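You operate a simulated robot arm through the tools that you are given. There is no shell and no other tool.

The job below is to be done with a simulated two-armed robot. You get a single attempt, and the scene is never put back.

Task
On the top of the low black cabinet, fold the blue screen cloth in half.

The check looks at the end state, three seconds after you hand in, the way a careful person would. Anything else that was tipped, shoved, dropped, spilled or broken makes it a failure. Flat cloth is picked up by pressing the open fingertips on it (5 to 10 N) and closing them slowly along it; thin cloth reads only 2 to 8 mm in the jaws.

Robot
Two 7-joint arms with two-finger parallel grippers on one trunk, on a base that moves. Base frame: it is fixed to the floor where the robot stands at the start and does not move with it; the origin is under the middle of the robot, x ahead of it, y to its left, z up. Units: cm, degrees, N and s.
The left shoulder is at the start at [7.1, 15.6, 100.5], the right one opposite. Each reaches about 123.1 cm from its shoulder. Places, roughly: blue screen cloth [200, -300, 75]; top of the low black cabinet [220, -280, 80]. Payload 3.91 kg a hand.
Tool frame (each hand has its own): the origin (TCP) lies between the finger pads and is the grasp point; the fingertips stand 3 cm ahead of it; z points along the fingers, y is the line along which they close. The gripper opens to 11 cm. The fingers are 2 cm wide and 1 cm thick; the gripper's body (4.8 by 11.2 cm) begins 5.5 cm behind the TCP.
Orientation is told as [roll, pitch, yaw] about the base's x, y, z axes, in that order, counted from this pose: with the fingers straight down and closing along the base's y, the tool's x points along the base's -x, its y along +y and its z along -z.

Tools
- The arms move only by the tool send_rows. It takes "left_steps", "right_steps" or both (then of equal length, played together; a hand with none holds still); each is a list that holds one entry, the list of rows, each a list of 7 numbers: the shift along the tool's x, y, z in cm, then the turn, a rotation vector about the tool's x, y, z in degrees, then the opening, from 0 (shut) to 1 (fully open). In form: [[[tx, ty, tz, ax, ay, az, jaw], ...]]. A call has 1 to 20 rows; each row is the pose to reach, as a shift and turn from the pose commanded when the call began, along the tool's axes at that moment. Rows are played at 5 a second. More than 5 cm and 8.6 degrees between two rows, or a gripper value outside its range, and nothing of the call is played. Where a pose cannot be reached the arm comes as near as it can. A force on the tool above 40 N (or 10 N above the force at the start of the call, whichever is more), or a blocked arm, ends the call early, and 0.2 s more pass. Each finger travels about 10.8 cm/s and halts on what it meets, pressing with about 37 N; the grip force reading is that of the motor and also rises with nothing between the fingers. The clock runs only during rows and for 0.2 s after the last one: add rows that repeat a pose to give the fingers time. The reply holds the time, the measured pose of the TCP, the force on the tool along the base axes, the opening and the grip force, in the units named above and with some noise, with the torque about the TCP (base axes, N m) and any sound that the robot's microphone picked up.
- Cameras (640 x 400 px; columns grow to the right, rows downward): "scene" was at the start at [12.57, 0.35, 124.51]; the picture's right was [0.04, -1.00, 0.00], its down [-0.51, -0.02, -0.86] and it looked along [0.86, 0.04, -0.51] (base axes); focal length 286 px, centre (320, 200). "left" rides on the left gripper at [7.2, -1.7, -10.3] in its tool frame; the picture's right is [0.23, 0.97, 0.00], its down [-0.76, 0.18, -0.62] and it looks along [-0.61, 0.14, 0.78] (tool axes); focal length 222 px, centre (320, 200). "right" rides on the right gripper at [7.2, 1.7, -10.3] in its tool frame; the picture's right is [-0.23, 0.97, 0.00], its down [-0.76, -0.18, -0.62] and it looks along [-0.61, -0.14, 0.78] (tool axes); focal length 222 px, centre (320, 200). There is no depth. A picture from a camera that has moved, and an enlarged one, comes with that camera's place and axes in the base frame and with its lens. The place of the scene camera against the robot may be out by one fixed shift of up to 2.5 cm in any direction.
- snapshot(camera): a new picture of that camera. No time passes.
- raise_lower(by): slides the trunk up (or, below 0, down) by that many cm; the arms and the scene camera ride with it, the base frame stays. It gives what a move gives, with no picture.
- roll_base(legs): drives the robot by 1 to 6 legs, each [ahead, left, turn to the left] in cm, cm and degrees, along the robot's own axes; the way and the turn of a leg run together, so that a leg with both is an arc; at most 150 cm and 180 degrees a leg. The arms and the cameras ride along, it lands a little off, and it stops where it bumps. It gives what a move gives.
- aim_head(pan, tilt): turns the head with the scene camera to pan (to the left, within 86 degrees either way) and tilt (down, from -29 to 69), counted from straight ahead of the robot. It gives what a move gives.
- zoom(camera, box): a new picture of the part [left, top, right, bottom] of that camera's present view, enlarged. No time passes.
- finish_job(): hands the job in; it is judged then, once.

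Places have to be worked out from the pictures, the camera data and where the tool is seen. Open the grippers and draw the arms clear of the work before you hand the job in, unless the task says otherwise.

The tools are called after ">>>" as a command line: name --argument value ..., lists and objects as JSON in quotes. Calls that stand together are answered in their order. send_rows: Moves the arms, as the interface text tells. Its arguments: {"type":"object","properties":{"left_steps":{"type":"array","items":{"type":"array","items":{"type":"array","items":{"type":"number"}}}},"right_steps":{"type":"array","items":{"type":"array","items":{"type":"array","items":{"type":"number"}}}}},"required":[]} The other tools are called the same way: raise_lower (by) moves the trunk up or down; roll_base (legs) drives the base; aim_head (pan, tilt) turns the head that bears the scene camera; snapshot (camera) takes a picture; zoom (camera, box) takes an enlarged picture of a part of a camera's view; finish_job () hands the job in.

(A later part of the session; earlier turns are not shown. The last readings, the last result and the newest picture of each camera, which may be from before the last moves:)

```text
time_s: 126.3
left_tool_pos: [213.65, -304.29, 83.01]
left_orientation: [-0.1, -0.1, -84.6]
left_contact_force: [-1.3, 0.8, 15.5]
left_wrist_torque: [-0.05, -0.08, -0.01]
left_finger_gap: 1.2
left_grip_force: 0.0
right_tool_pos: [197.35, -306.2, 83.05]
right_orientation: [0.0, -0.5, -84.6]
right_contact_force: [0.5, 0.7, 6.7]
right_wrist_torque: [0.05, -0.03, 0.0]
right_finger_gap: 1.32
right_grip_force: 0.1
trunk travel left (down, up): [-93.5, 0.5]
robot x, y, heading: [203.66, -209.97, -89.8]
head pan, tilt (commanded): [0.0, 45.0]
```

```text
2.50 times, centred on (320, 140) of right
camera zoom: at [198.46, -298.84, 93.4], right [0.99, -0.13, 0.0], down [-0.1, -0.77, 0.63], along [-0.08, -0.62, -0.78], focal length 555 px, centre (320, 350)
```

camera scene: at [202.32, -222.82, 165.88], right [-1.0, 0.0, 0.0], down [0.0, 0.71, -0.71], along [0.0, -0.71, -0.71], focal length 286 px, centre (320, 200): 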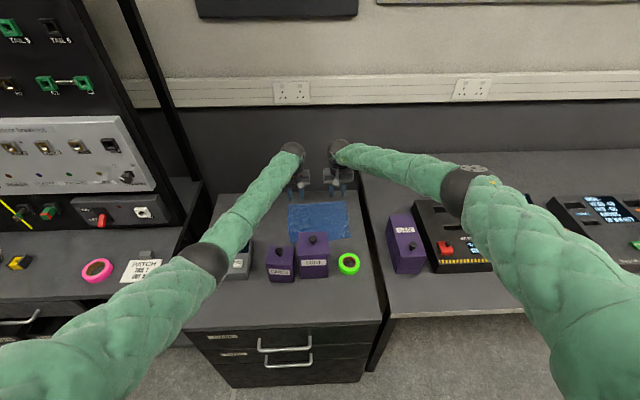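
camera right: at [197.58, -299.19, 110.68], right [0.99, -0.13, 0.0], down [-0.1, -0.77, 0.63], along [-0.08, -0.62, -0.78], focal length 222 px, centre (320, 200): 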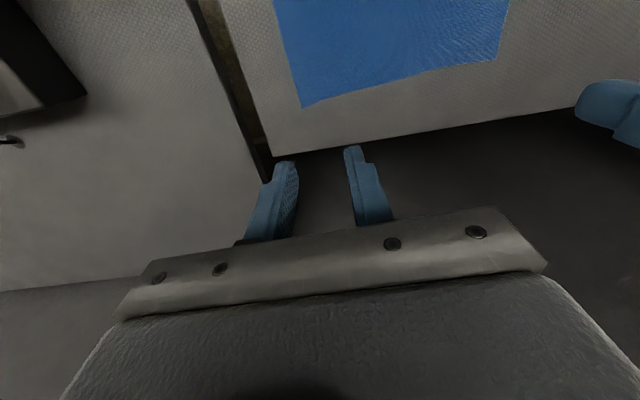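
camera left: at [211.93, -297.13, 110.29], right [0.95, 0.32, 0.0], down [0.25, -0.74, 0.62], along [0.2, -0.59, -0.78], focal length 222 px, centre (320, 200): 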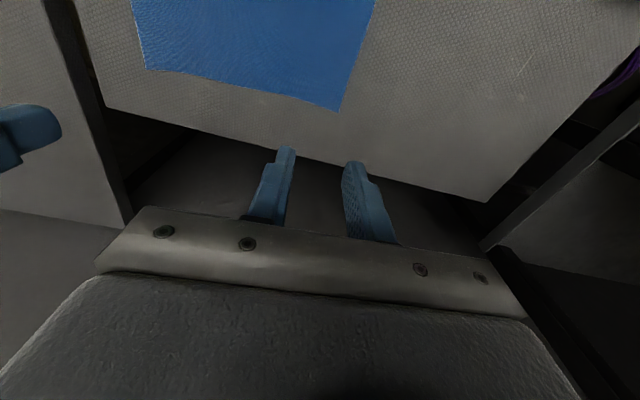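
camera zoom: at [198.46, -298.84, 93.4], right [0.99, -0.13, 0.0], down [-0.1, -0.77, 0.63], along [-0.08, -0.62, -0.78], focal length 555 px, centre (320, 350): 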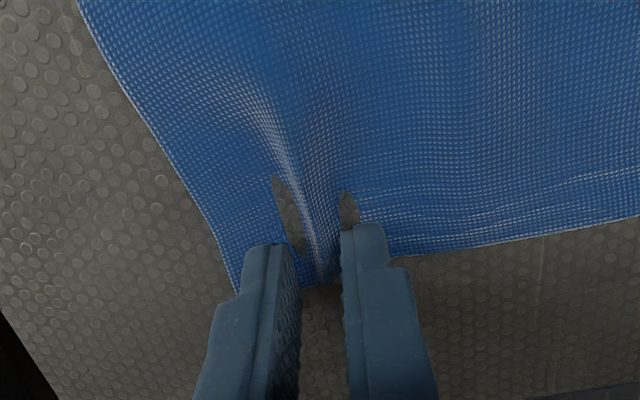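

The right ridge stands between the pads and the left one is rising too. I ease the left slightly and close fully.

>>> send_rows --left_steps '[[[0, 0, -0.03, 0, 0, 0, 0.105], [0, 0, -0.03, 0, 0, 0, 0.09], [0, 0, -0.03, 0, 0, 0, 0.075], [0, 0, -0.03, 0, 0, 0, 0.06], [0, 0, -0.03, 0, 0, 0, 0.045], [0, 0, -0.03, 0, 0, 0, 0.03], [0, 0, -0.03, 0, 0, 0, 0.015], [0, 0, -0.03, 0, 0, 0, 0], [0, 0, -0.03, 0, 0, 0, 0], [0, 0, -0.03, 0, 0, 0, 0]]]' --right_steps '[[[0, 0, 0.01, 0, 0, 0, 0.105], [0, 0, 0.01, 0, 0, 0, 0.09], [0, 0, 0.01, 0, 0, 0, 0.075], [0, 0, 0.01, 0, 0, 0, 0.06], [0, 0, 0.01, 0, 0, 0, 0.045], [0, 0, 0.01, 0, 0, 0, 0.03], [0, 0, 0.01, 0, 0, 0, 0.015], [0, 0, 0.01, 0, 0, 0, 0], [0, 0, 0.01, 0, 0, 0, 0], [0, 0, 0.01, 0, 0, 0, 0]]]'

>>> zoom --camera "left" --box '[220, 60, 420, 220]'

>>> zoom --camera "right" --box '[220, 60, 420, 220]'

```text
time_s: 128.5
left_tool_pos: [213.74, -304.07, 83.2]
left_orientation: [-0.1, 0.0, -84.6]
left_contact_force: [0.0, 0.5, 13.6]
left_wrist_torque: [-0.01, -0.01, -0.01]
left_finger_gap: 0.01
left_grip_force: 37.0
right_tool_pos: [197.37, -306.14, 83.07]
right_orientation: [0.0, -0.5, -84.5]
right_contact_force: [2.1, -0.3, 7.5]
right_wrist_torque: [0.0, -0.02, 0.01]
right_finger_gap: 0.17
right_grip_force: 36.3
trunk travel left (down, up): [-93.5, 0.5]
robot x, y, heading: [203.49, -210.09, -89.6]
head pan, tilt (commanded): [0.0, 45.0]
```

```text
2.50 times, centred on (320, 140) of left
camera zoom: at [211.21, -296.92, 93.4], right [0.95, 0.32, 0.0], down [0.25, -0.74, 0.62], along [0.2, -0.59, -0.78], focal length 555 px, centre (320, 350)
```

zoom: 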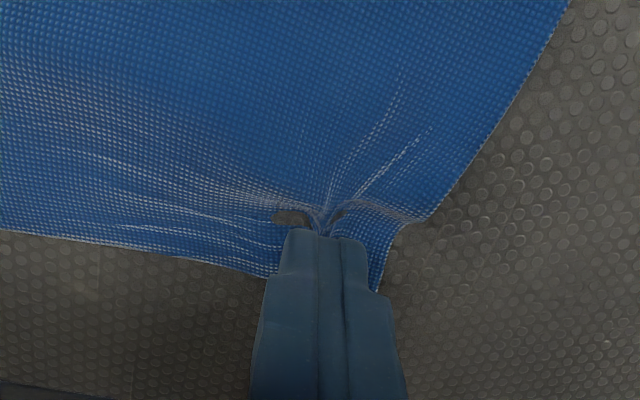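

```text
2.50 times, centred on (320, 140) of right
camera zoom: at [198.48, -298.84, 93.39], right [0.99, -0.13, 0.0], down [-0.1, -0.77, 0.63], along [-0.08, -0.62, -0.78], focal length 555 px, centre (320, 350)
```

zoom: 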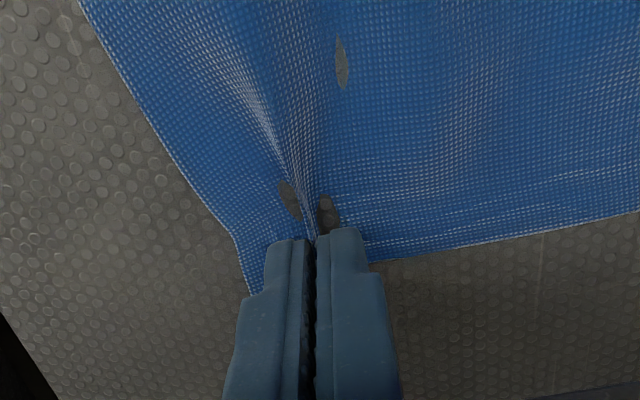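

The right reads 1.7 mm, the left only 0.1 mm though its wrinkles converge at the pads. I test by lifting both 2 cm.

>>> send_rows --left_steps '[[[0, 0, -0.5, 0, 0, 0, 0], [0, 0, -1, 0, 0, 0, 0], [0, 0, -1.5, 0, 0, 0, 0], [0, 0, -2, 0, 0, 0, 0], [0, 0, -2, 0, 0, 0, 0]]]' --right_steps '[[[0, 0, -0.5, 0, 0, 0, 0], [0, 0, -1, 0, 0, 0, 0], [0, 0, -1.5, 0, 0, 0, 0], [0, 0, -2, 0, 0, 0, 0], [0, 0, -2, 0, 0, 0, 0]]]'

>>> zoom --camera "left" --box '[220, 60, 420, 220]'

>>> zoom --camera "right" --box '[220, 60, 420, 220]'

```text
time_s: 129.7
left_tool_pos: [213.66, -304.17, 85.07]
left_orientation: [0.0, 0.0, -84.6]
left_contact_force: [0.0, -0.5, -0.4]
left_wrist_torque: [0.01, 0.02, 0.02]
left_finger_gap: 0.0
left_grip_force: 37.1
right_tool_pos: [197.4, -306.24, 84.97]
right_orientation: [0.0, -0.4, -84.6]
right_contact_force: [0.1, -0.7, -0.4]
right_wrist_torque: [-0.02, 0.0, 0.01]
right_finger_gap: 0.15
right_grip_force: 36.7
trunk travel left (down, up): [-93.5, 0.5]
robot x, y, heading: [203.39, -209.44, -89.7]
head pan, tilt (commanded): [0.0, 45.0]
```

```text
2.50 times, centred on (320, 140) of left
camera zoom: at [211.18, -297.01, 95.26], right [0.95, 0.32, 0.0], down [0.25, -0.74, 0.62], along [0.2, -0.59, -0.78], focal length 555 px, centre (320, 350)
```

zoom: 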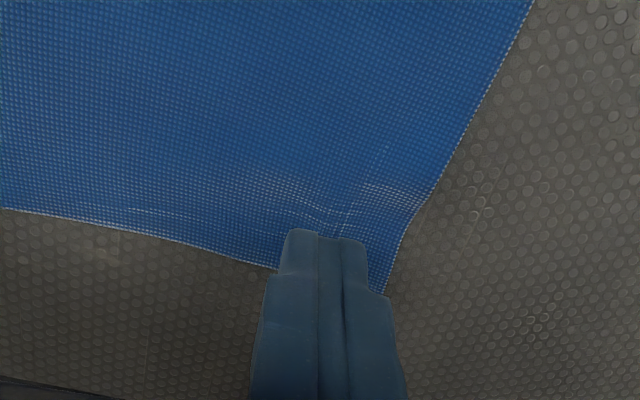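

```text
2.50 times, centred on (320, 140) of right
camera zoom: at [198.5, -298.92, 95.28], right [0.99, -0.13, 0.0], down [-0.1, -0.77, 0.63], along [-0.08, -0.62, -0.78], focal length 555 px, centre (320, 350)
```

zoom: 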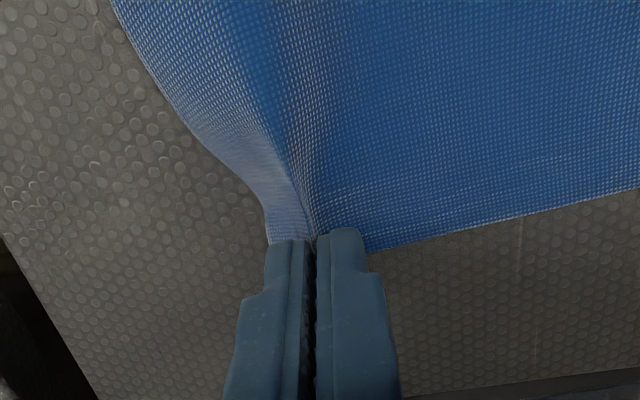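

The right hand lifts the cloth; the left came away empty. A wider span buckles more easily, so I lower the right back near the table while holding, and open the left to 5 cm to see the corner.

>>> send_rows --left_steps '[[[0, 0, -1, 0, 0, 0, 0.1], [0, 0, -2, 0, 0, 0, 0.2], [0, 0, -2, 0, 0, 0, 0.35], [0, 0, -2, 0, 0, 0, 0.46], [0, 0, -2, 0, 0, 0, 0.46]]]' --right_steps '[[[0, 0, 0.5, 0, 0, 0, 0], [0, 0, 1, 0, 0, 0, 0], [0, 0, 1.4, 0, 0, 0, 0], [0, 0, 1.4, 0, 0, 0, 0], [0, 0, 1.4, 0, 0, 0, 0]]]'

>>> snapshot --camera "left"

>>> zoom --camera "left" --box '[200, 40, 440, 232]'

```text
time_s: 130.9
left_tool_pos: [213.78, -304.35, 86.93]
left_orientation: [-0.1, 0.0, -84.5]
left_contact_force: [0.1, 0.2, -0.7]
left_wrist_torque: [-0.01, -0.01, 0.01]
left_finger_gap: 5.05
left_grip_force: 0.1
right_tool_pos: [197.41, -306.21, 83.44]
right_orientation: [-0.1, -0.4, -84.5]
right_contact_force: [0.6, 0.3, -0.2]
right_wrist_torque: [0.01, 0.0, 0.02]
right_finger_gap: 0.15
right_grip_force: 36.7
trunk travel left (down, up): [-93.5, 0.5]
robot x, y, heading: [204.09, -209.7, -89.6]
head pan, tilt (commanded): [0.0, 45.0]
```

```text
taken
camera left: at [211.2, -297.08, 97.25], right [0.95, 0.32, 0.0], down [0.25, -0.74, 0.62], along [0.2, -0.59, -0.78], focal length 222 px, centre (320, 200)
```

left: 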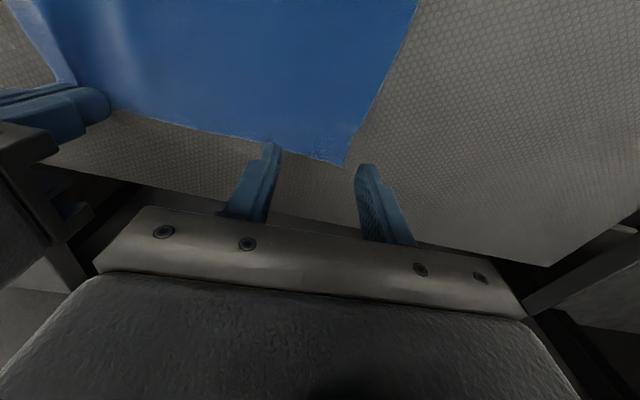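

```text
2.08 times, centred on (320, 136) of left
camera zoom: at [211.2, -297.08, 97.25], right [0.95, 0.32, 0.0], down [0.25, -0.74, 0.62], along [0.2, -0.59, -0.78], focal length 463 px, centre (320, 333)
```

zoom: 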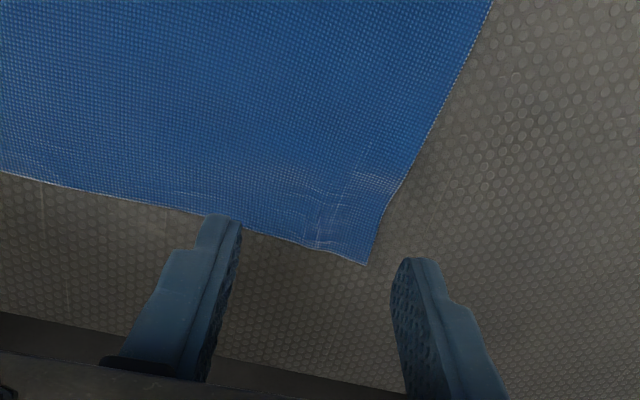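

The left back corner now lies near (216.2,-305.8). I move the left hand 1.5 cm inward with the 5 cm opening and lower it close to the cloth.

>>> send_rows --left_steps '[[[-0.1, -0.8, 0.5, 0, 0, 0, 0.46], [-0.2, -1.58, 1.5, 0, 0, 0, 0.46], [-0.2, -1.58, 2.5, 0, 0, 0, 0.46], [-0.2, -1.58, 3.2, 0, 0, 0, 0.46], [-0.2, -1.58, 3.5, 0, 0, 0, 0.46], [-0.2, -1.58, 3.5, 0, 0, 0, 0.46]]]'

>>> zoom --camera "left" --box '[200, 40, 440, 232]'

```text
time_s: 132.3
left_tool_pos: [212.07, -304.58, 83.46]
left_orientation: [-0.1, 0.1, -84.6]
left_contact_force: [0.6, 0.2, -0.1]
left_wrist_torque: [0.01, 0.0, 0.0]
left_finger_gap: 5.05
left_grip_force: 0.1
right_tool_pos: [197.19, -306.36, 83.55]
right_orientation: [0.0, -0.4, -84.6]
right_contact_force: [0.0, -1.0, 0.6]
right_wrist_torque: [0.04, 0.0, 0.01]
right_finger_gap: 0.19
right_grip_force: 37.3
trunk travel left (down, up): [-93.5, 0.5]
robot x, y, heading: [203.87, -209.15, -90.0]
head pan, tilt (commanded): [0.0, 45.0]
```

```text
2.08 times, centred on (320, 136) of left
camera zoom: at [209.64, -297.41, 93.74], right [0.95, 0.32, 0.0], down [0.25, -0.74, 0.62], along [0.2, -0.59, -0.78], focal length 463 px, centre (320, 333)
```

zoom: 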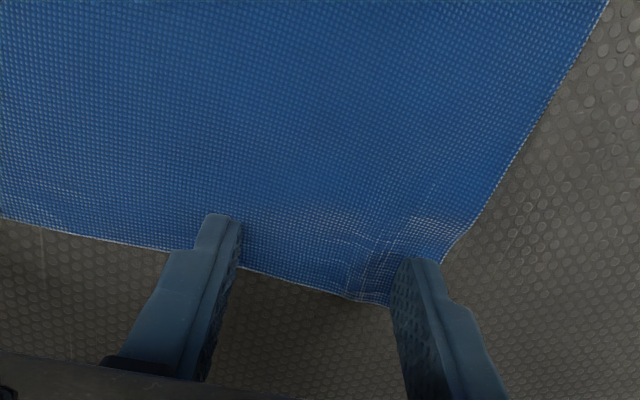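

The outer finger lies just inside the corner. I shift 0.4 cm more inward and press down to contact.

>>> send_rows --left_steps '[[[0, -0.4, 0, 0, 0, 0, 0.46], [0, -0.4, 0.15, 0, 0, 0, 0.46], [0, -0.4, 0.25, 0, 0, 0, 0.46], [0, -0.4, 0.35, 0, 0, 0, 0.46], [0, -0.4, 0.42, 0, 0, 0, 0.46], [0, -0.4, 0.42, 0, 0, 0, 0.46]]]'

```text
time_s: 133.7
left_tool_pos: [211.8, -304.64, 83.21]
left_orientation: [0.0, -0.1, -84.6]
left_contact_force: [0.1, 0.6, 5.4]
left_wrist_torque: [0.0, -0.14, -0.02]
left_finger_gap: 5.07
left_grip_force: 0.3
right_tool_pos: [197.36, -306.33, 83.63]
right_orientation: [0.0, -0.4, -84.4]
right_contact_force: [0.0, 0.7, 0.5]
right_wrist_torque: [-0.02, 0.02, 0.0]
right_finger_gap: 0.16
right_grip_force: 37.3
trunk travel left (down, up): [-93.5, 0.5]
robot x, y, heading: [203.79, -210.01, -89.7]
head pan, tilt (commanded): [0.0, 45.0]
```

The torque shows only the outer left finger is bearing (about 2.6 cm to the +x side). I roll the left hand by 0.8° to level the fingers and press slightly more.

>>> send_rows --left_steps '[[[0, 0, 0, -0.8, 0, 0, 0.46], [0, 0, 0.05, -0.8, 0, 0, 0.46], [0, 0, 0.05, -0.8, 0, 0, 0.46]]]'

```text
time_s: 134.5
left_tool_pos: [211.77, -304.51, 83.18]
left_orientation: [0.7, -0.1, -84.7]
left_contact_force: [-0.1, -2.0, 9.4]
left_wrist_torque: [-0.11, 0.33, 0.06]
left_finger_gap: 5.03
left_grip_force: 0.0
right_tool_pos: [197.31, -306.31, 83.61]
right_orientation: [-0.1, -0.4, -84.5]
right_contact_force: [-0.1, 1.0, -0.6]
right_wrist_torque: [0.01, -0.02, -0.01]
right_finger_gap: 0.19
right_grip_force: 36.9
trunk travel left (down, up): [-93.5, 0.5]
robot x, y, heading: [204.01, -209.71, -89.4]
head pan, tilt (commanded): [0.0, 45.0]
```

Now the inner finger bears all; I roll back by half of that.

>>> send_rows --left_steps '[[[0, 0, 0, 0.4, 0, 0, 0.46], [0, 0, 0, 0.4, 0, 0, 0.46]]]'

```text
time_s: 135.1
left_tool_pos: [211.72, -304.64, 83.15]
left_orientation: [0.2, -0.1, -84.6]
left_contact_force: [0.7, -2.2, 12.1]
left_wrist_torque: [-0.14, 0.34, 0.08]
left_finger_gap: 5.02
left_grip_force: 0.0
right_tool_pos: [197.32, -306.31, 83.59]
right_orientation: [0.1, -0.4, -84.5]
right_contact_force: [0.0, -0.7, -0.4]
right_wrist_torque: [0.03, 0.02, 0.03]
right_finger_gap: 0.16
right_grip_force: 37.2
trunk travel left (down, up): [-93.5, 0.5]
robot x, y, heading: [204.25, -209.91, -89.5]
head pan, tilt (commanded): [0.0, 45.0]
```

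Still the inner finger; I roll 0.2° further back and ease by 0.3 mm.

>>> send_rows --left_steps '[[[0, 0, -0.03, 0.2, 0, 0, 0.46], [0, 0, -0.03, 0.2, 0, 0, 0.46]]]'

```text
time_s: 135.7
left_tool_pos: [211.66, -304.62, 83.06]
left_orientation: [0.2, -0.2, -84.7]
left_contact_force: [0.1, -2.1, 12.1]
left_wrist_torque: [-0.14, 0.19, 0.04]
left_finger_gap: 5.02
left_grip_force: 0.1
right_tool_pos: [197.31, -306.38, 83.63]
right_orientation: [0.1, -0.4, -84.4]
right_contact_force: [0.1, -0.3, -0.2]
right_wrist_torque: [0.01, 0.0, 0.0]
right_finger_gap: 0.17
right_grip_force: 36.9
trunk travel left (down, up): [-93.5, 0.5]
robot x, y, heading: [203.65, -209.78, -89.9]
head pan, tilt (commanded): [0.0, 45.0]
```

Loads are sharing now (inner about three quarters). A final 0.1° and a slight ease, then I begin closing slowly.

>>> send_rows --left_steps '[[[0, 0, -0.02, 0.12, 0, 0, 0.46], [0, 0, -0.02, 0.12, 0, 0, 0.44], [0, 0, -0.02, 0.12, 0, 0, 0.42], [0, 0, -0.02, 0.12, 0, 0, 0.4], [0, 0, -0.02, 0.12, 0, 0, 0.38], [0, 0, -0.02, 0.12, 0, 0, 0.36], [0, 0, -0.02, 0.12, 0, 0, 0.34]]]'

>>> zoom --camera "left" --box '[200, 40, 440, 232]'

```text
time_s: 137.3
left_tool_pos: [211.82, -304.56, 83.07]
left_orientation: [-0.1, -0.2, -84.6]
left_contact_force: [0.0, 0.7, 7.8]
left_wrist_torque: [0.03, 0.02, -0.02]
left_finger_gap: 3.68
left_grip_force: 0.0
right_tool_pos: [197.27, -306.29, 83.68]
right_orientation: [0.0, -0.4, -84.4]
right_contact_force: [-0.2, 0.4, 0.9]
right_wrist_torque: [0.0, 0.0, 0.01]
right_finger_gap: 0.18
right_grip_force: 37.2
trunk travel left (down, up): [-93.5, 0.5]
robot x, y, heading: [203.6, -209.22, -89.6]
head pan, tilt (commanded): [0.0, 45.0]
```

```text
2.08 times, centred on (320, 136) of left
camera zoom: at [209.23, -297.37, 93.41], right [0.95, 0.32, 0.0], down [0.25, -0.74, 0.62], along [0.2, -0.59, -0.78], focal length 463 px, centre (320, 333)
```

zoom: 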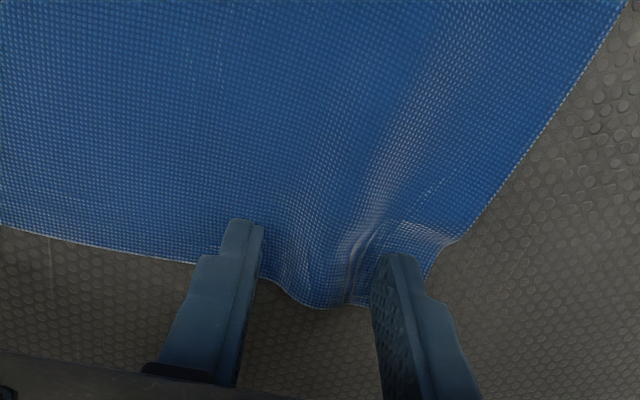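

A proper ridge is rising on the left, load balanced at 8 N. I carry on closing.

>>> send_rows --left_steps '[[[0, 0, 0, 0, 0, 0, 0.32], [0, 0, 0, 0, 0, 0, 0.3], [0, 0, 0, 0, 0, 0, 0.28], [0, 0, 0, 0, 0, 0, 0.26], [0, 0, 0, 0, 0, 0, 0.24], [0, 0, 0, 0, 0, 0, 0.22], [0, 0, 0, 0, 0, 0, 0.2], [0, 0, 0, 0, 0, 0, 0.18], [0, 0, 0, 0, 0, 0, 0.16]]]'

>>> zoom --camera "left" --box '[200, 40, 440, 232]'

```text
time_s: 139.3
left_tool_pos: [211.71, -304.66, 83.22]
left_orientation: [0.0, -0.1, -84.6]
left_contact_force: [0.3, -0.4, 7.1]
left_wrist_torque: [-0.01, -0.02, 0.04]
left_finger_gap: 1.74
left_grip_force: 0.2
right_tool_pos: [197.34, -306.28, 83.62]
right_orientation: [0.0, -0.4, -84.5]
right_contact_force: [-1.4, 0.4, 1.1]
right_wrist_torque: [0.0, 0.01, -0.04]
right_finger_gap: 0.19
right_grip_force: 36.9
trunk travel left (down, up): [-93.5, 0.5]
robot x, y, heading: [203.59, -209.32, -89.5]
head pan, tilt (commanded): [0.0, 45.0]
```

```text
2.08 times, centred on (320, 136) of left
camera zoom: at [209.23, -297.38, 93.41], right [0.95, 0.32, 0.0], down [0.25, -0.74, 0.62], along [0.2, -0.59, -0.78], focal length 463 px, centre (320, 333)
```

zoom: 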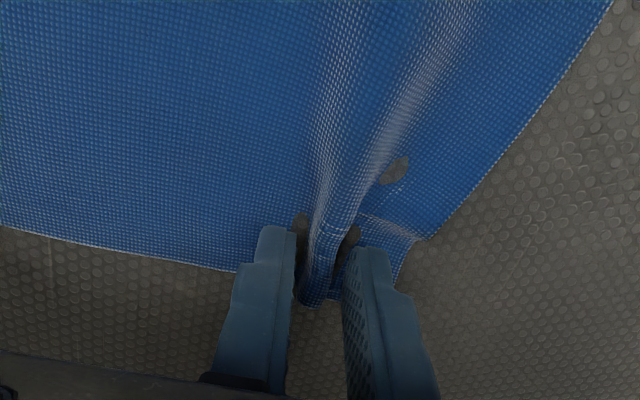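

The ridge stands well between the left pads now. I close the rest of the way.

>>> send_rows --left_steps '[[[0, 0, 0, 0, 0, 0, 0.14], [0, 0, 0, 0, 0, 0, 0.12], [0, 0, 0, 0, 0, 0, 0.1], [0, 0, 0, 0, 0, 0, 0.08], [0, 0, 0, 0, 0, 0, 0.06], [0, 0, 0, 0, 0, 0, 0.04], [0, 0, 0, 0, 0, 0, 0.02], [0, 0, 0, 0, 0, 0, 0], [0, 0, 0, 0, 0, 0, 0], [0, 0, 0, 0, 0, 0, 0]]]'

>>> zoom --camera "left" --box '[200, 40, 440, 232]'

```text
time_s: 141.5
left_tool_pos: [211.62, -304.5, 83.11]
left_orientation: [0.0, -0.1, -84.6]
left_contact_force: [-1.7, 0.1, 7.4]
left_wrist_torque: [-0.01, 0.04, 0.01]
left_finger_gap: 0.19
left_grip_force: 37.1
right_tool_pos: [197.32, -306.26, 83.59]
right_orientation: [0.0, -0.3, -84.5]
right_contact_force: [1.1, -0.2, 0.3]
right_wrist_torque: [0.01, -0.03, 0.0]
right_finger_gap: 0.13
right_grip_force: 36.8
trunk travel left (down, up): [-93.5, 0.5]
robot x, y, heading: [203.53, -209.41, -89.9]
head pan, tilt (commanded): [0.0, 45.0]
```

```text
2.08 times, centred on (320, 136) of left
camera zoom: at [209.22, -297.38, 93.41], right [0.95, 0.32, 0.0], down [0.25, -0.74, 0.62], along [0.2, -0.59, -0.78], focal length 463 px, centre (320, 333)
```

zoom: 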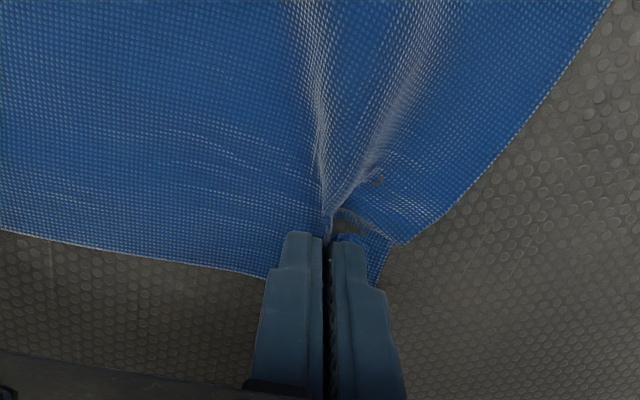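

Both hands now hold cloth (1.9 and 1.3 mm). I carry out the first half of the fold as a slow arc, up about 7 cm and forward toward the robot, then check.

>>> send_rows --left_steps '[[[0.11, 0, -1.22, 0, 0, 0, 0], [0.44, 0, -2.39, 0, 0, 0, 0], [0.98, 0, -3.5, 0, 0, 0, 0], [1.71, -0.02, -4.5, 0, 0, 0, 0], [2.61, -0.1, -5.36, 0, 0, 0, 0], [3.65, -0.15, -6.06, 0, 0, 0, 0], [4.8, -0.2, -6.58, 0, 0, 0, 0], [6.03, -0.25, -6.89, 0, 0, 0, 0], [7.3, -0.3, -7, 0, 0, 0, 0], [7.3, -0.3, -7, 0, 0, 0, 0]]]' --right_steps '[[[0.11, 0, -1.1, 0, 0, 0, 0], [0.44, 0, -2.2, 0, 0, 0, 0], [0.98, 0.02, -3.2, 0, 0, 0, 0], [1.71, 0.04, -4.2, 0, 0, 0, 0], [2.61, 0.06, -5, 0, 0, 0, 0], [3.65, 0.09, -5.7, 0, 0, 0, 0], [4.8, 0.12, -6.2, 0, 0, 0, 0], [6.03, 0.15, -6.5, 0, 0, 0, 0], [7.3, 0.18, -6.6, 0, 0, 0, 0], [7.3, 0.18, -6.6, 0, 0, 0, 0]]]'

>>> snapshot --camera "scene"

>>> snapshot --camera "left"

>>> snapshot --camera "right"

```text
time_s: 143.7
left_tool_pos: [210.78, -297.25, 89.97]
left_orientation: [0.0, 0.1, -84.7]
left_contact_force: [-0.7, -0.1, -0.1]
left_wrist_torque: [-0.01, -0.06, -0.01]
left_finger_gap: 0.19
left_grip_force: 36.9
right_tool_pos: [196.93, -298.9, 90.05]
right_orientation: [0.0, -0.4, -84.5]
right_contact_force: [1.4, -0.6, 0.3]
right_wrist_torque: [0.02, 0.01, 0.02]
right_finger_gap: 0.13
right_grip_force: 37.4
trunk travel left (down, up): [-93.5, 0.5]
robot x, y, heading: [203.84, -209.97, -89.3]
head pan, tilt (commanded): [0.0, 45.0]
```

```text
taken
camera scene: at [202.37, -222.99, 170.86], right [-1.0, 0.0, 0.0], down [0.0, 0.71, -0.71], along [0.0, -0.71, -0.71], focal length 286 px, centre (320, 200)
```

scene: 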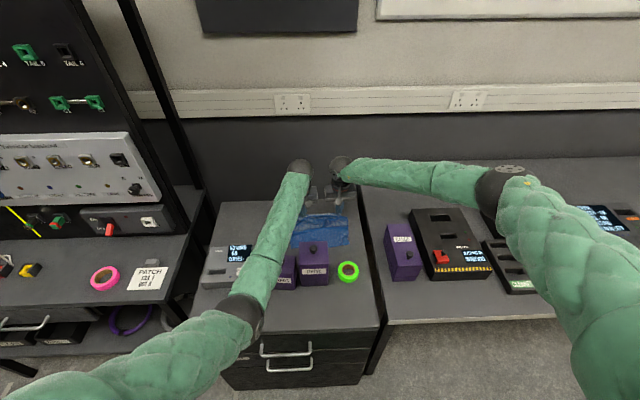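

```text
taken
camera left: at [208.29, -290.19, 100.29], right [0.95, 0.32, 0.0], down [0.25, -0.74, 0.62], along [0.2, -0.59, -0.78], focal length 222 px, centre (320, 200)
```

left: 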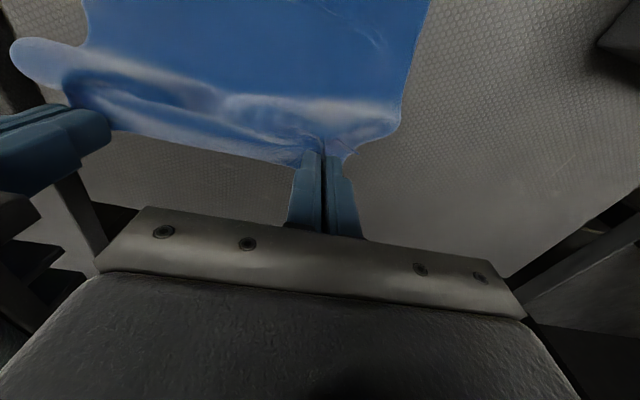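

```text
taken
camera right: at [197.99, -291.67, 100.37], right [0.99, -0.13, 0.0], down [-0.1, -0.77, 0.63], along [-0.08, -0.62, -0.78], focal length 222 px, centre (320, 200)
```

right: 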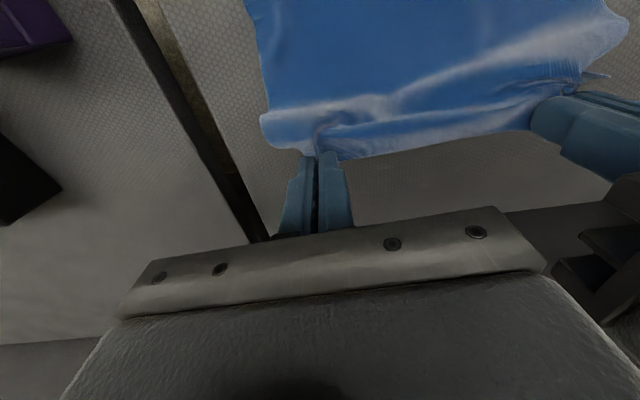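

The cloth is lifted by both hands and drapes evenly. I check the boxes on the cabinet before the second half of the arc.

>>> zoom --camera "scene" --box '[190, 150, 390, 275]'

>>> zoom --camera "scene" --box '[200, 220, 380, 332]'

```text
3.20 times, centred on (290, 212) of scene
camera zoom: at [202.37, -222.99, 170.86], right [-1.0, 0.0, 0.0], down [0.0, 0.71, -0.71], along [0.0, -0.71, -0.71], focal length 916 px, centre (416, 160)
```

zoom: 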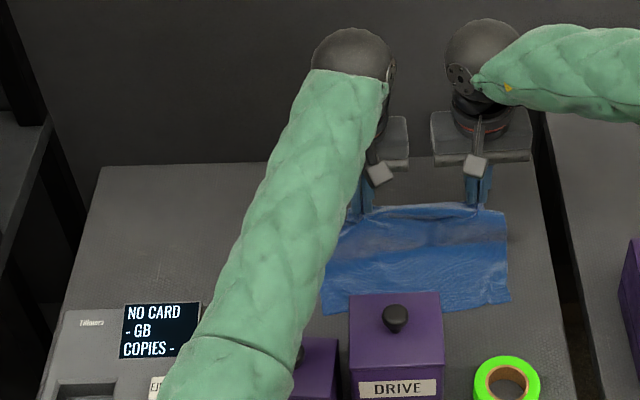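

```text
3.56 times, centred on (290, 276) of scene
camera zoom: at [202.37, -222.99, 170.86], right [-1.0, 0.0, 0.0], down [0.0, 0.71, -0.71], along [0.0, -0.71, -0.71], focal length 1017 px, centre (427, -70)
```

zoom: 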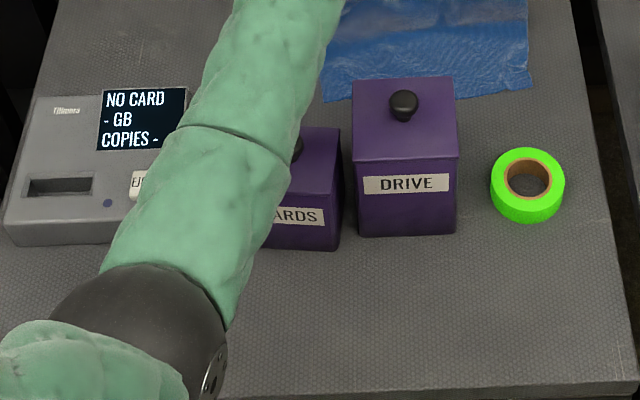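

All objects are in place and the forearm is clear. I do the second half of the arc, ending with tips about 1 cm above the table near the front edge.

>>> send_rows --left_steps '[[[1.27, -0.04, 0.1, 0, 0, 0, 0], [2.5, -0.07, 0.4, 0, 0.5, 0, 0], [3.65, -0.1, 0.9, 0, 1, 0, 0], [4.7, -0.13, 1.6, 0, 2, 0, 0], [5.6, -0.16, 2.4, 0, 3, 0, 0], [6.35, -0.18, 3.3, 0, 4, 0, 0], [6.9, -0.2, 4.2, 0, 4, 0, 0], [7.25, -0.21, 5, 0, 4, 0, 0], [7.35, -0.21, 5.7, 0, 4, 0, 0], [7.35, -0.21, 5.7, 0, 4, 0, 0]]]' --right_steps '[[[1.27, -0.04, 0.1, 0, 0, 0, 0], [2.5, -0.07, 0.4, 0, 0, 0, 0], [3.65, -0.1, 0.9, 0, 0, 0, 0], [4.7, -0.13, 1.6, 0, 0, 0, 0], [5.6, -0.16, 2.4, 0, 0, 0, 0], [6.35, -0.18, 3.3, 0, 0, 0, 0], [6.9, -0.2, 4.2, 0, 0, 0, 0], [7.25, -0.21, 5, 0, 0, 0, 0], [7.35, -0.21, 5.7, 0, 0, 0, 0], [7.35, -0.21, 5.7, 0, 0, 0, 0]]]'

>>> snapshot --camera "scene"

>>> snapshot --camera "left"

>>> snapshot --camera "right"

>>> zoom --camera "scene" --box '[190, 170, 390, 295]'

```text
time_s: 145.9
left_tool_pos: [209.64, -290.0, 84.3]
left_orientation: [0.1, 3.9, -84.6]
left_contact_force: [0.3, 0.3, 0.7]
left_wrist_torque: [-0.03, 0.01, -0.02]
left_finger_gap: 0.19
left_grip_force: 37.0
right_tool_pos: [195.92, -291.72, 84.41]
right_orientation: [0.0, -0.5, -84.7]
right_contact_force: [0.0, 1.0, -0.2]
right_wrist_torque: [0.01, 0.04, 0.0]
right_finger_gap: 0.17
right_grip_force: 37.1
trunk travel left (down, up): [-93.5, 0.5]
robot x, y, heading: [204.02, -209.75, -89.9]
head pan, tilt (commanded): [0.0, 45.0]
```

```text
taken
camera scene: at [202.33, -222.91, 170.87], right [-1.0, 0.0, 0.0], down [0.0, 0.71, -0.71], along [0.0, -0.71, -0.71], focal length 286 px, centre (320, 200)
```

scene: 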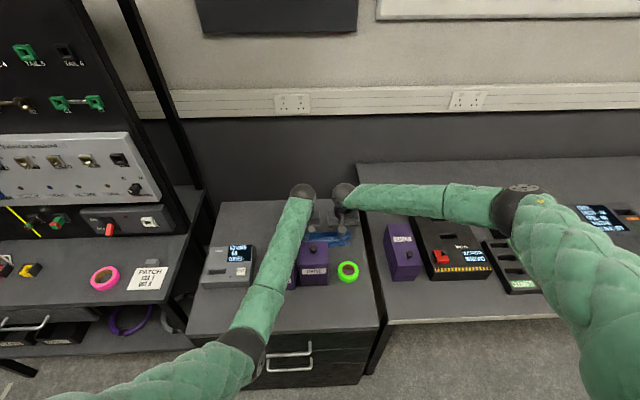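

```text
taken
camera left: at [207.32, -283.6, 95.09], right [0.95, 0.32, 0.02], down [0.25, -0.78, 0.57], along [0.19, -0.54, -0.82], focal length 222 px, centre (320, 200)
```

left: 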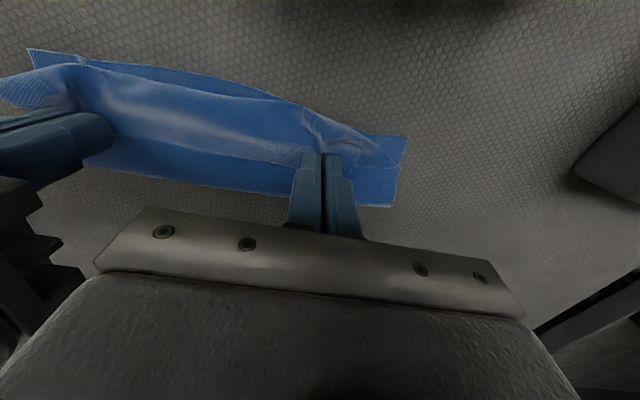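

```text
taken
camera right: at [197.03, -284.38, 94.64], right [0.99, -0.13, 0.0], down [-0.1, -0.77, 0.63], along [-0.08, -0.62, -0.78], focal length 222 px, centre (320, 200)
```

right: 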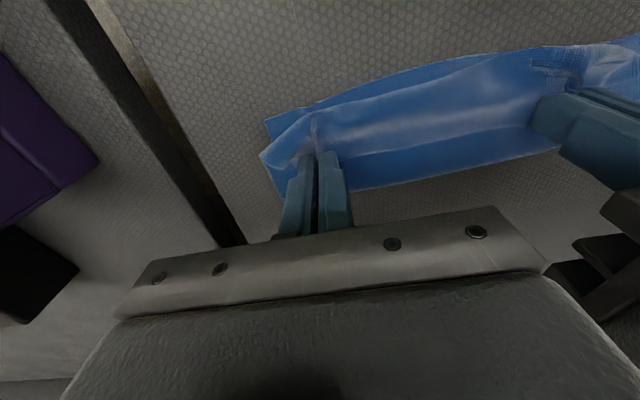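

```text
3.20 times, centred on (290, 232) of scene
camera zoom: at [202.33, -222.91, 170.87], right [-1.0, 0.0, 0.0], down [0.0, 0.71, -0.71], along [0.0, -0.71, -0.71], focal length 916 px, centre (416, 96)
```

zoom: 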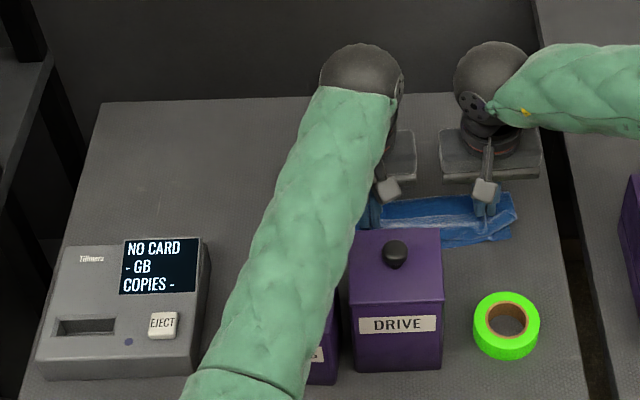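

As feared, the gripped edge strip lies turned back on top as a narrow hem. I zoom in to understand the layers before releasing.

>>> zoom --camera "left" --box '[0, 20, 440, 230]'

>>> zoom --camera "right" --box '[230, 20, 640, 230]'

```text
1.45 times, centred on (220, 125) of left
camera zoom: at [207.32, -283.6, 95.09], right [0.95, 0.32, 0.02], down [0.25, -0.78, 0.57], along [0.19, -0.54, -0.82], focal length 323 px, centre (466, 309)
```

zoom: 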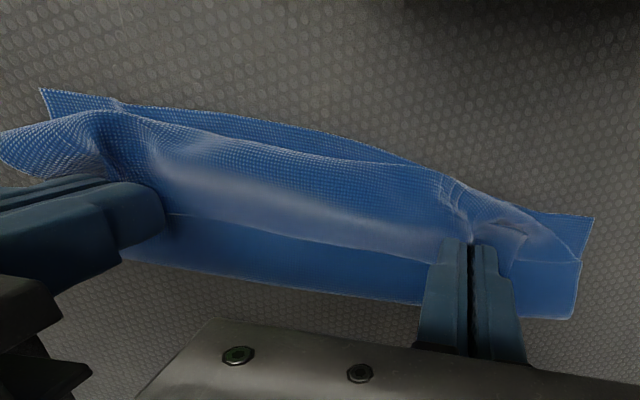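

```text
1.56 times, centred on (435, 125) of right
camera zoom: at [197.03, -284.38, 94.64], right [0.99, -0.13, 0.0], down [-0.1, -0.77, 0.63], along [-0.08, -0.62, -0.78], focal length 347 px, centre (140, 317)
```

zoom: 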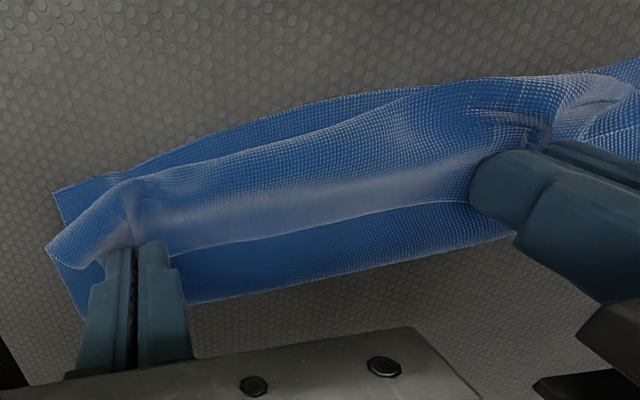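

The hem is bulging because the grip cannot flip the edge, and the bend was dragged about 2 cm forward. I lift back along the arc to the upright position so the lower layer settles to the mid-line, then release leaning forward so the flap can unroll and fall flat.

>>> send_rows --left_steps '[[[-0.1, 0, -0.7, 0, 0, 0, 0], [-0.45, 0.01, -1.5, 0, 0, 0, 0], [-1, 0.03, -2.4, 0, 0, 0, 0], [-1.75, 0.05, -3.3, 0, -1, 0, 0], [-2.65, 0.08, -4.1, 0, -2, 0, 0], [-3.7, 0.11, -4.8, 0, -3, 0, 0], [-4.85, 0.14, -5.3, 0, -4, 0, 0], [-6.1, 0.17, -5.7, 0, -4, 0, 0], [-7.35, 0.21, -5.9, 0, -4, 0, 0], [-7.35, 0.21, -5.9, 0, -4, 0, 0], [-7.35, 0.21, -5.9, 0, -4, 0, 0]]]' --right_steps '[[[-0.1, 0, -0.7, 0, 0, 0, 0], [-0.45, 0.01, -1.5, 0, 0, 0, 0], [-1, 0.03, -2.4, 0, 0, 0, 0], [-1.75, 0.05, -3.3, 0, 0, 0, 0], [-2.65, 0.08, -4.1, 0, 0, 0, 0], [-3.7, 0.11, -4.8, 0, 0, 0, 0], [-4.85, 0.14, -5.3, 0, 0, 0, 0], [-6.1, 0.17, -5.7, 0, 0, 0, 0], [-7.35, 0.21, -5.9, 0, 0, 0, 0], [-7.35, 0.21, -5.9, 0, 0, 0, 0], [-7.35, 0.21, -5.9, 0, 0, 0, 0]]]'

>>> zoom --camera "left" --box '[0, 0, 440, 230]'

>>> zoom --camera "right" --box '[200, 0, 640, 230]'

>>> zoom --camera "scene" --box '[260, 170, 380, 260]'

```text
time_s: 148.3
left_tool_pos: [210.77, -297.73, 89.82]
left_orientation: [0.0, -0.1, -84.6]
left_contact_force: [-0.5, 0.4, -0.2]
left_wrist_torque: [-0.01, 0.0, 0.0]
left_finger_gap: 0.17
left_grip_force: 36.9
right_tool_pos: [196.68, -299.07, 90.34]
right_orientation: [0.0, -0.5, -84.5]
right_contact_force: [-0.2, -0.1, 0.1]
right_wrist_torque: [0.0, 0.03, 0.0]
right_finger_gap: 0.16
right_grip_force: 36.8
trunk travel left (down, up): [-93.5, 0.5]
robot x, y, heading: [204.03, -209.69, -89.7]
head pan, tilt (commanded): [0.0, 45.0]
```

```text
1.45 times, centred on (220, 115) of left
camera zoom: at [208.35, -290.59, 100.02], right [0.95, 0.32, 0.0], down [0.25, -0.74, 0.62], along [0.2, -0.59, -0.78], focal length 323 px, centre (466, 324)
```

zoom: 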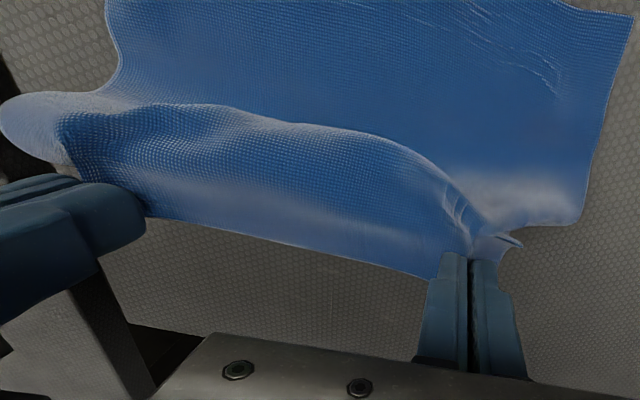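

```text
1.45 times, centred on (420, 115) of right
camera zoom: at [197.93, -291.62, 100.64], right [0.99, -0.13, 0.0], down [-0.1, -0.77, 0.63], along [-0.08, -0.62, -0.78], focal length 323 px, centre (174, 324)
```

zoom: 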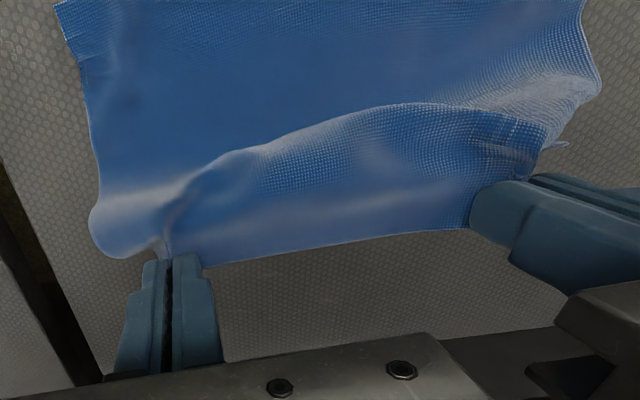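

```text
4.44 times, centred on (320, 215) of scene
camera zoom: at [202.34, -222.94, 170.87], right [-1.0, 0.0, 0.0], down [0.0, 0.71, -0.71], along [0.0, -0.71, -0.71], focal length 1272 px, centre (320, 133)
```

zoom: 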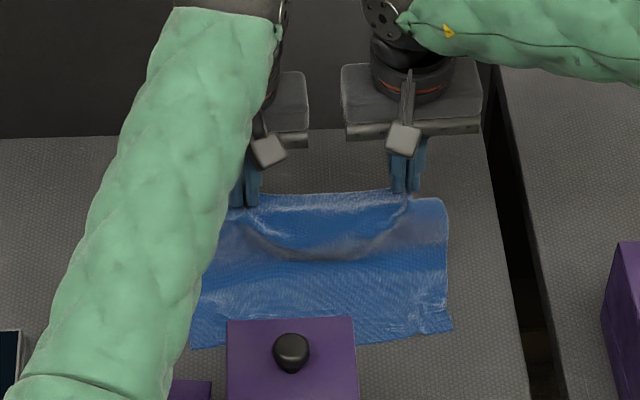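

The cloth is springy, so once freed the short turned-back strip should unroll by itself. To keep the bend at the mid-line I lower to a point less far forward (TCP y≈-292.6 / -294.4, z≈84.8) and look before releasing.

>>> send_rows --left_steps '[[[1, -0.03, 0.2, 0, 0, 0, 0], [2, -0.06, 0.6, 0, 0, 0, 0], [3, -0.09, 1.2, 0, 0, 0, 0], [3.9, -0.12, 2.1, 0, 0, 0, 0], [4.6, -0.14, 3.2, 0, 0, 0, 0], [5, -0.15, 4.3, 0, 0, 0, 0], [5.1, -0.15, 5, 0, 0, 0, 0], [5.1, -0.15, 5, 0, 0, 0, 0]]]' --right_steps '[[[0.9, -0.03, 0.2, 0, 0, 0, 0], [1.85, -0.05, 0.65, 0, 0, 0, 0], [2.8, -0.08, 1.3, 0, 0, 0, 0], [3.6, -0.1, 2.3, 0, 0, 0, 0], [4.25, -0.12, 3.5, 0, 0, 0, 0], [4.6, -0.14, 4.7, 0, 0, 0, 0], [4.7, -0.14, 5.5, 0, 0, 0, 0], [4.7, -0.14, 5.5, 0, 0, 0, 0]]]'

>>> zoom --camera "left" --box '[0, 0, 440, 230]'

>>> zoom --camera "right" --box '[200, 0, 640, 230]'

>>> zoom --camera "scene" --box '[260, 170, 380, 260]'

```text
time_s: 150.1
left_tool_pos: [210.14, -292.84, 84.65]
left_orientation: [0.0, -0.1, -84.5]
left_contact_force: [0.8, 0.2, -0.5]
left_wrist_torque: [0.02, -0.01, -0.01]
left_finger_gap: 0.18
left_grip_force: 37.1
right_tool_pos: [196.26, -294.31, 84.72]
right_orientation: [0.0, -0.4, -84.5]
right_contact_force: [0.3, 0.5, 0.5]
right_wrist_torque: [0.01, 0.02, -0.02]
right_finger_gap: 0.17
right_grip_force: 36.5
trunk travel left (down, up): [-93.5, 0.5]
robot x, y, heading: [203.63, -209.88, -89.7]
head pan, tilt (commanded): [0.0, 45.0]
```

```text
1.45 times, centred on (220, 115) of left
camera zoom: at [207.65, -285.54, 94.99], right [0.95, 0.32, 0.0], down [0.25, -0.74, 0.62], along [0.2, -0.59, -0.78], focal length 323 px, centre (466, 324)
```

zoom: 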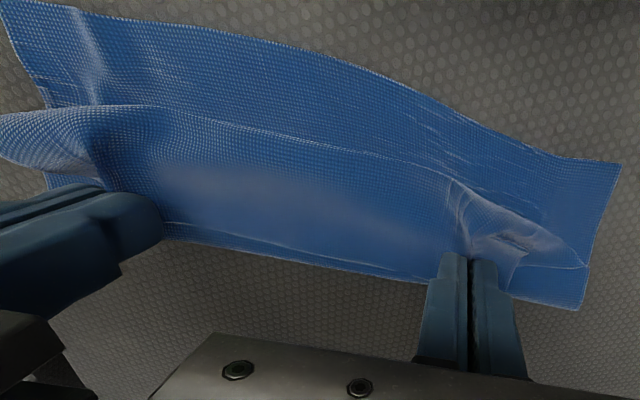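

```text
1.45 times, centred on (420, 115) of right
camera zoom: at [197.4, -287.02, 95.04], right [0.99, -0.13, 0.0], down [-0.1, -0.77, 0.63], along [-0.08, -0.62, -0.78], focal length 323 px, centre (174, 324)
```

zoom: 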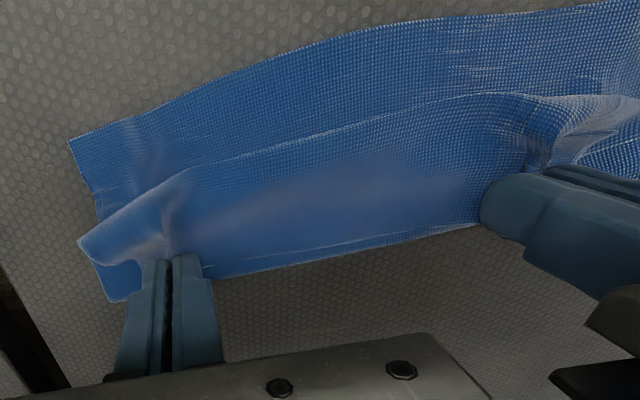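

```text
4.44 times, centred on (320, 215) of scene
camera zoom: at [202.33, -222.93, 170.87], right [-1.0, 0.0, 0.0], down [0.0, 0.71, -0.71], along [0.0, -0.71, -0.71], focal length 1272 px, centre (320, 133)
```

zoom: 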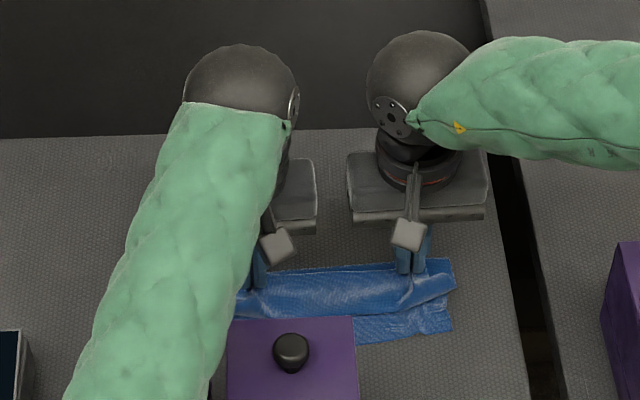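

The fold line sits near y≈-295.2, about 1.5 cm too far forward. I move both hands 1.5 cm back toward the wall, then open and rise gently so that the strip can unroll.

>>> send_rows --left_steps '[[[-0.5, 0, -0.1, 0, 0, 0, 0], [-1, 0, -0.1, 0, 0, 0, 0], [-1.5, 0, 0, 0, 0, 0, 0], [-1.5, 0, 0, 0, 0, 0, 0]]]' --right_steps '[[[-0.5, 0, -0.1, 0, 0, 0, 0], [-1, 0, -0.1, 0, 0, 0, 0], [-1.5, 0, 0, 0, 0, 0, 0], [-1.5, 0, 0, 0, 0, 0, 0]]]'

>>> zoom --camera "left" --box '[0, 0, 440, 230]'

>>> zoom --camera "right" --box '[200, 0, 640, 230]'

```text
time_s: 151.1
left_tool_pos: [210.16, -294.14, 84.64]
left_orientation: [0.0, 0.0, -84.6]
left_contact_force: [0.1, 0.5, -0.9]
left_wrist_torque: [-0.04, 0.03, 0.01]
left_finger_gap: 0.2
left_grip_force: 37.0
right_tool_pos: [196.31, -295.86, 84.76]
right_orientation: [0.0, -0.4, -84.5]
right_contact_force: [0.1, 0.4, 0.1]
right_wrist_torque: [0.01, 0.0, -0.02]
right_finger_gap: 0.17
right_grip_force: 37.3
trunk travel left (down, up): [-93.5, 0.5]
robot x, y, heading: [203.6, -209.64, -89.8]
head pan, tilt (commanded): [0.0, 45.0]
```

```text
1.45 times, centred on (220, 115) of left
camera zoom: at [207.8, -287.0, 94.96], right [0.95, 0.32, 0.0], down [0.25, -0.74, 0.62], along [0.2, -0.59, -0.78], focal length 323 px, centre (466, 324)
```

zoom: 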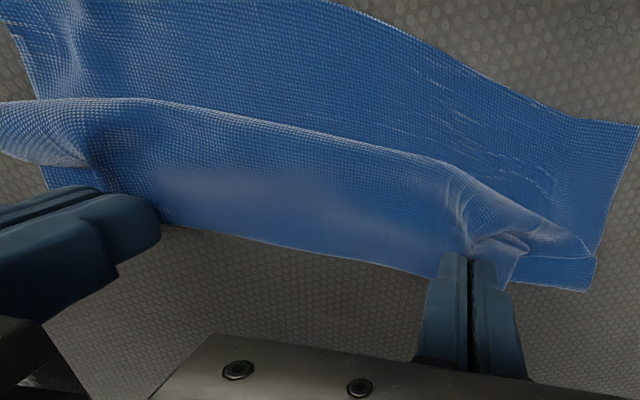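

```text
1.45 times, centred on (420, 115) of right
camera zoom: at [197.52, -288.53, 95.11], right [0.99, -0.13, 0.0], down [-0.1, -0.77, 0.63], along [-0.08, -0.62, -0.78], focal length 323 px, centre (174, 324)
```

zoom: 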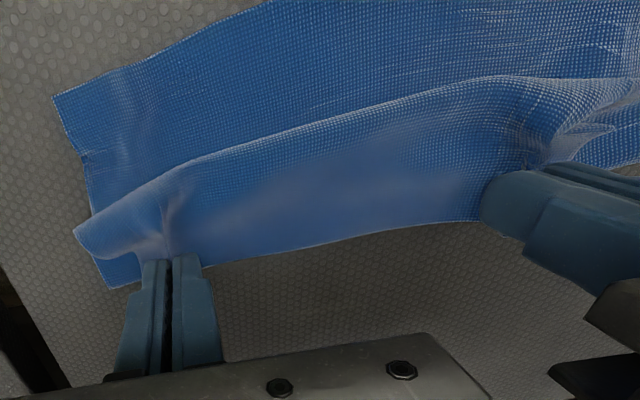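

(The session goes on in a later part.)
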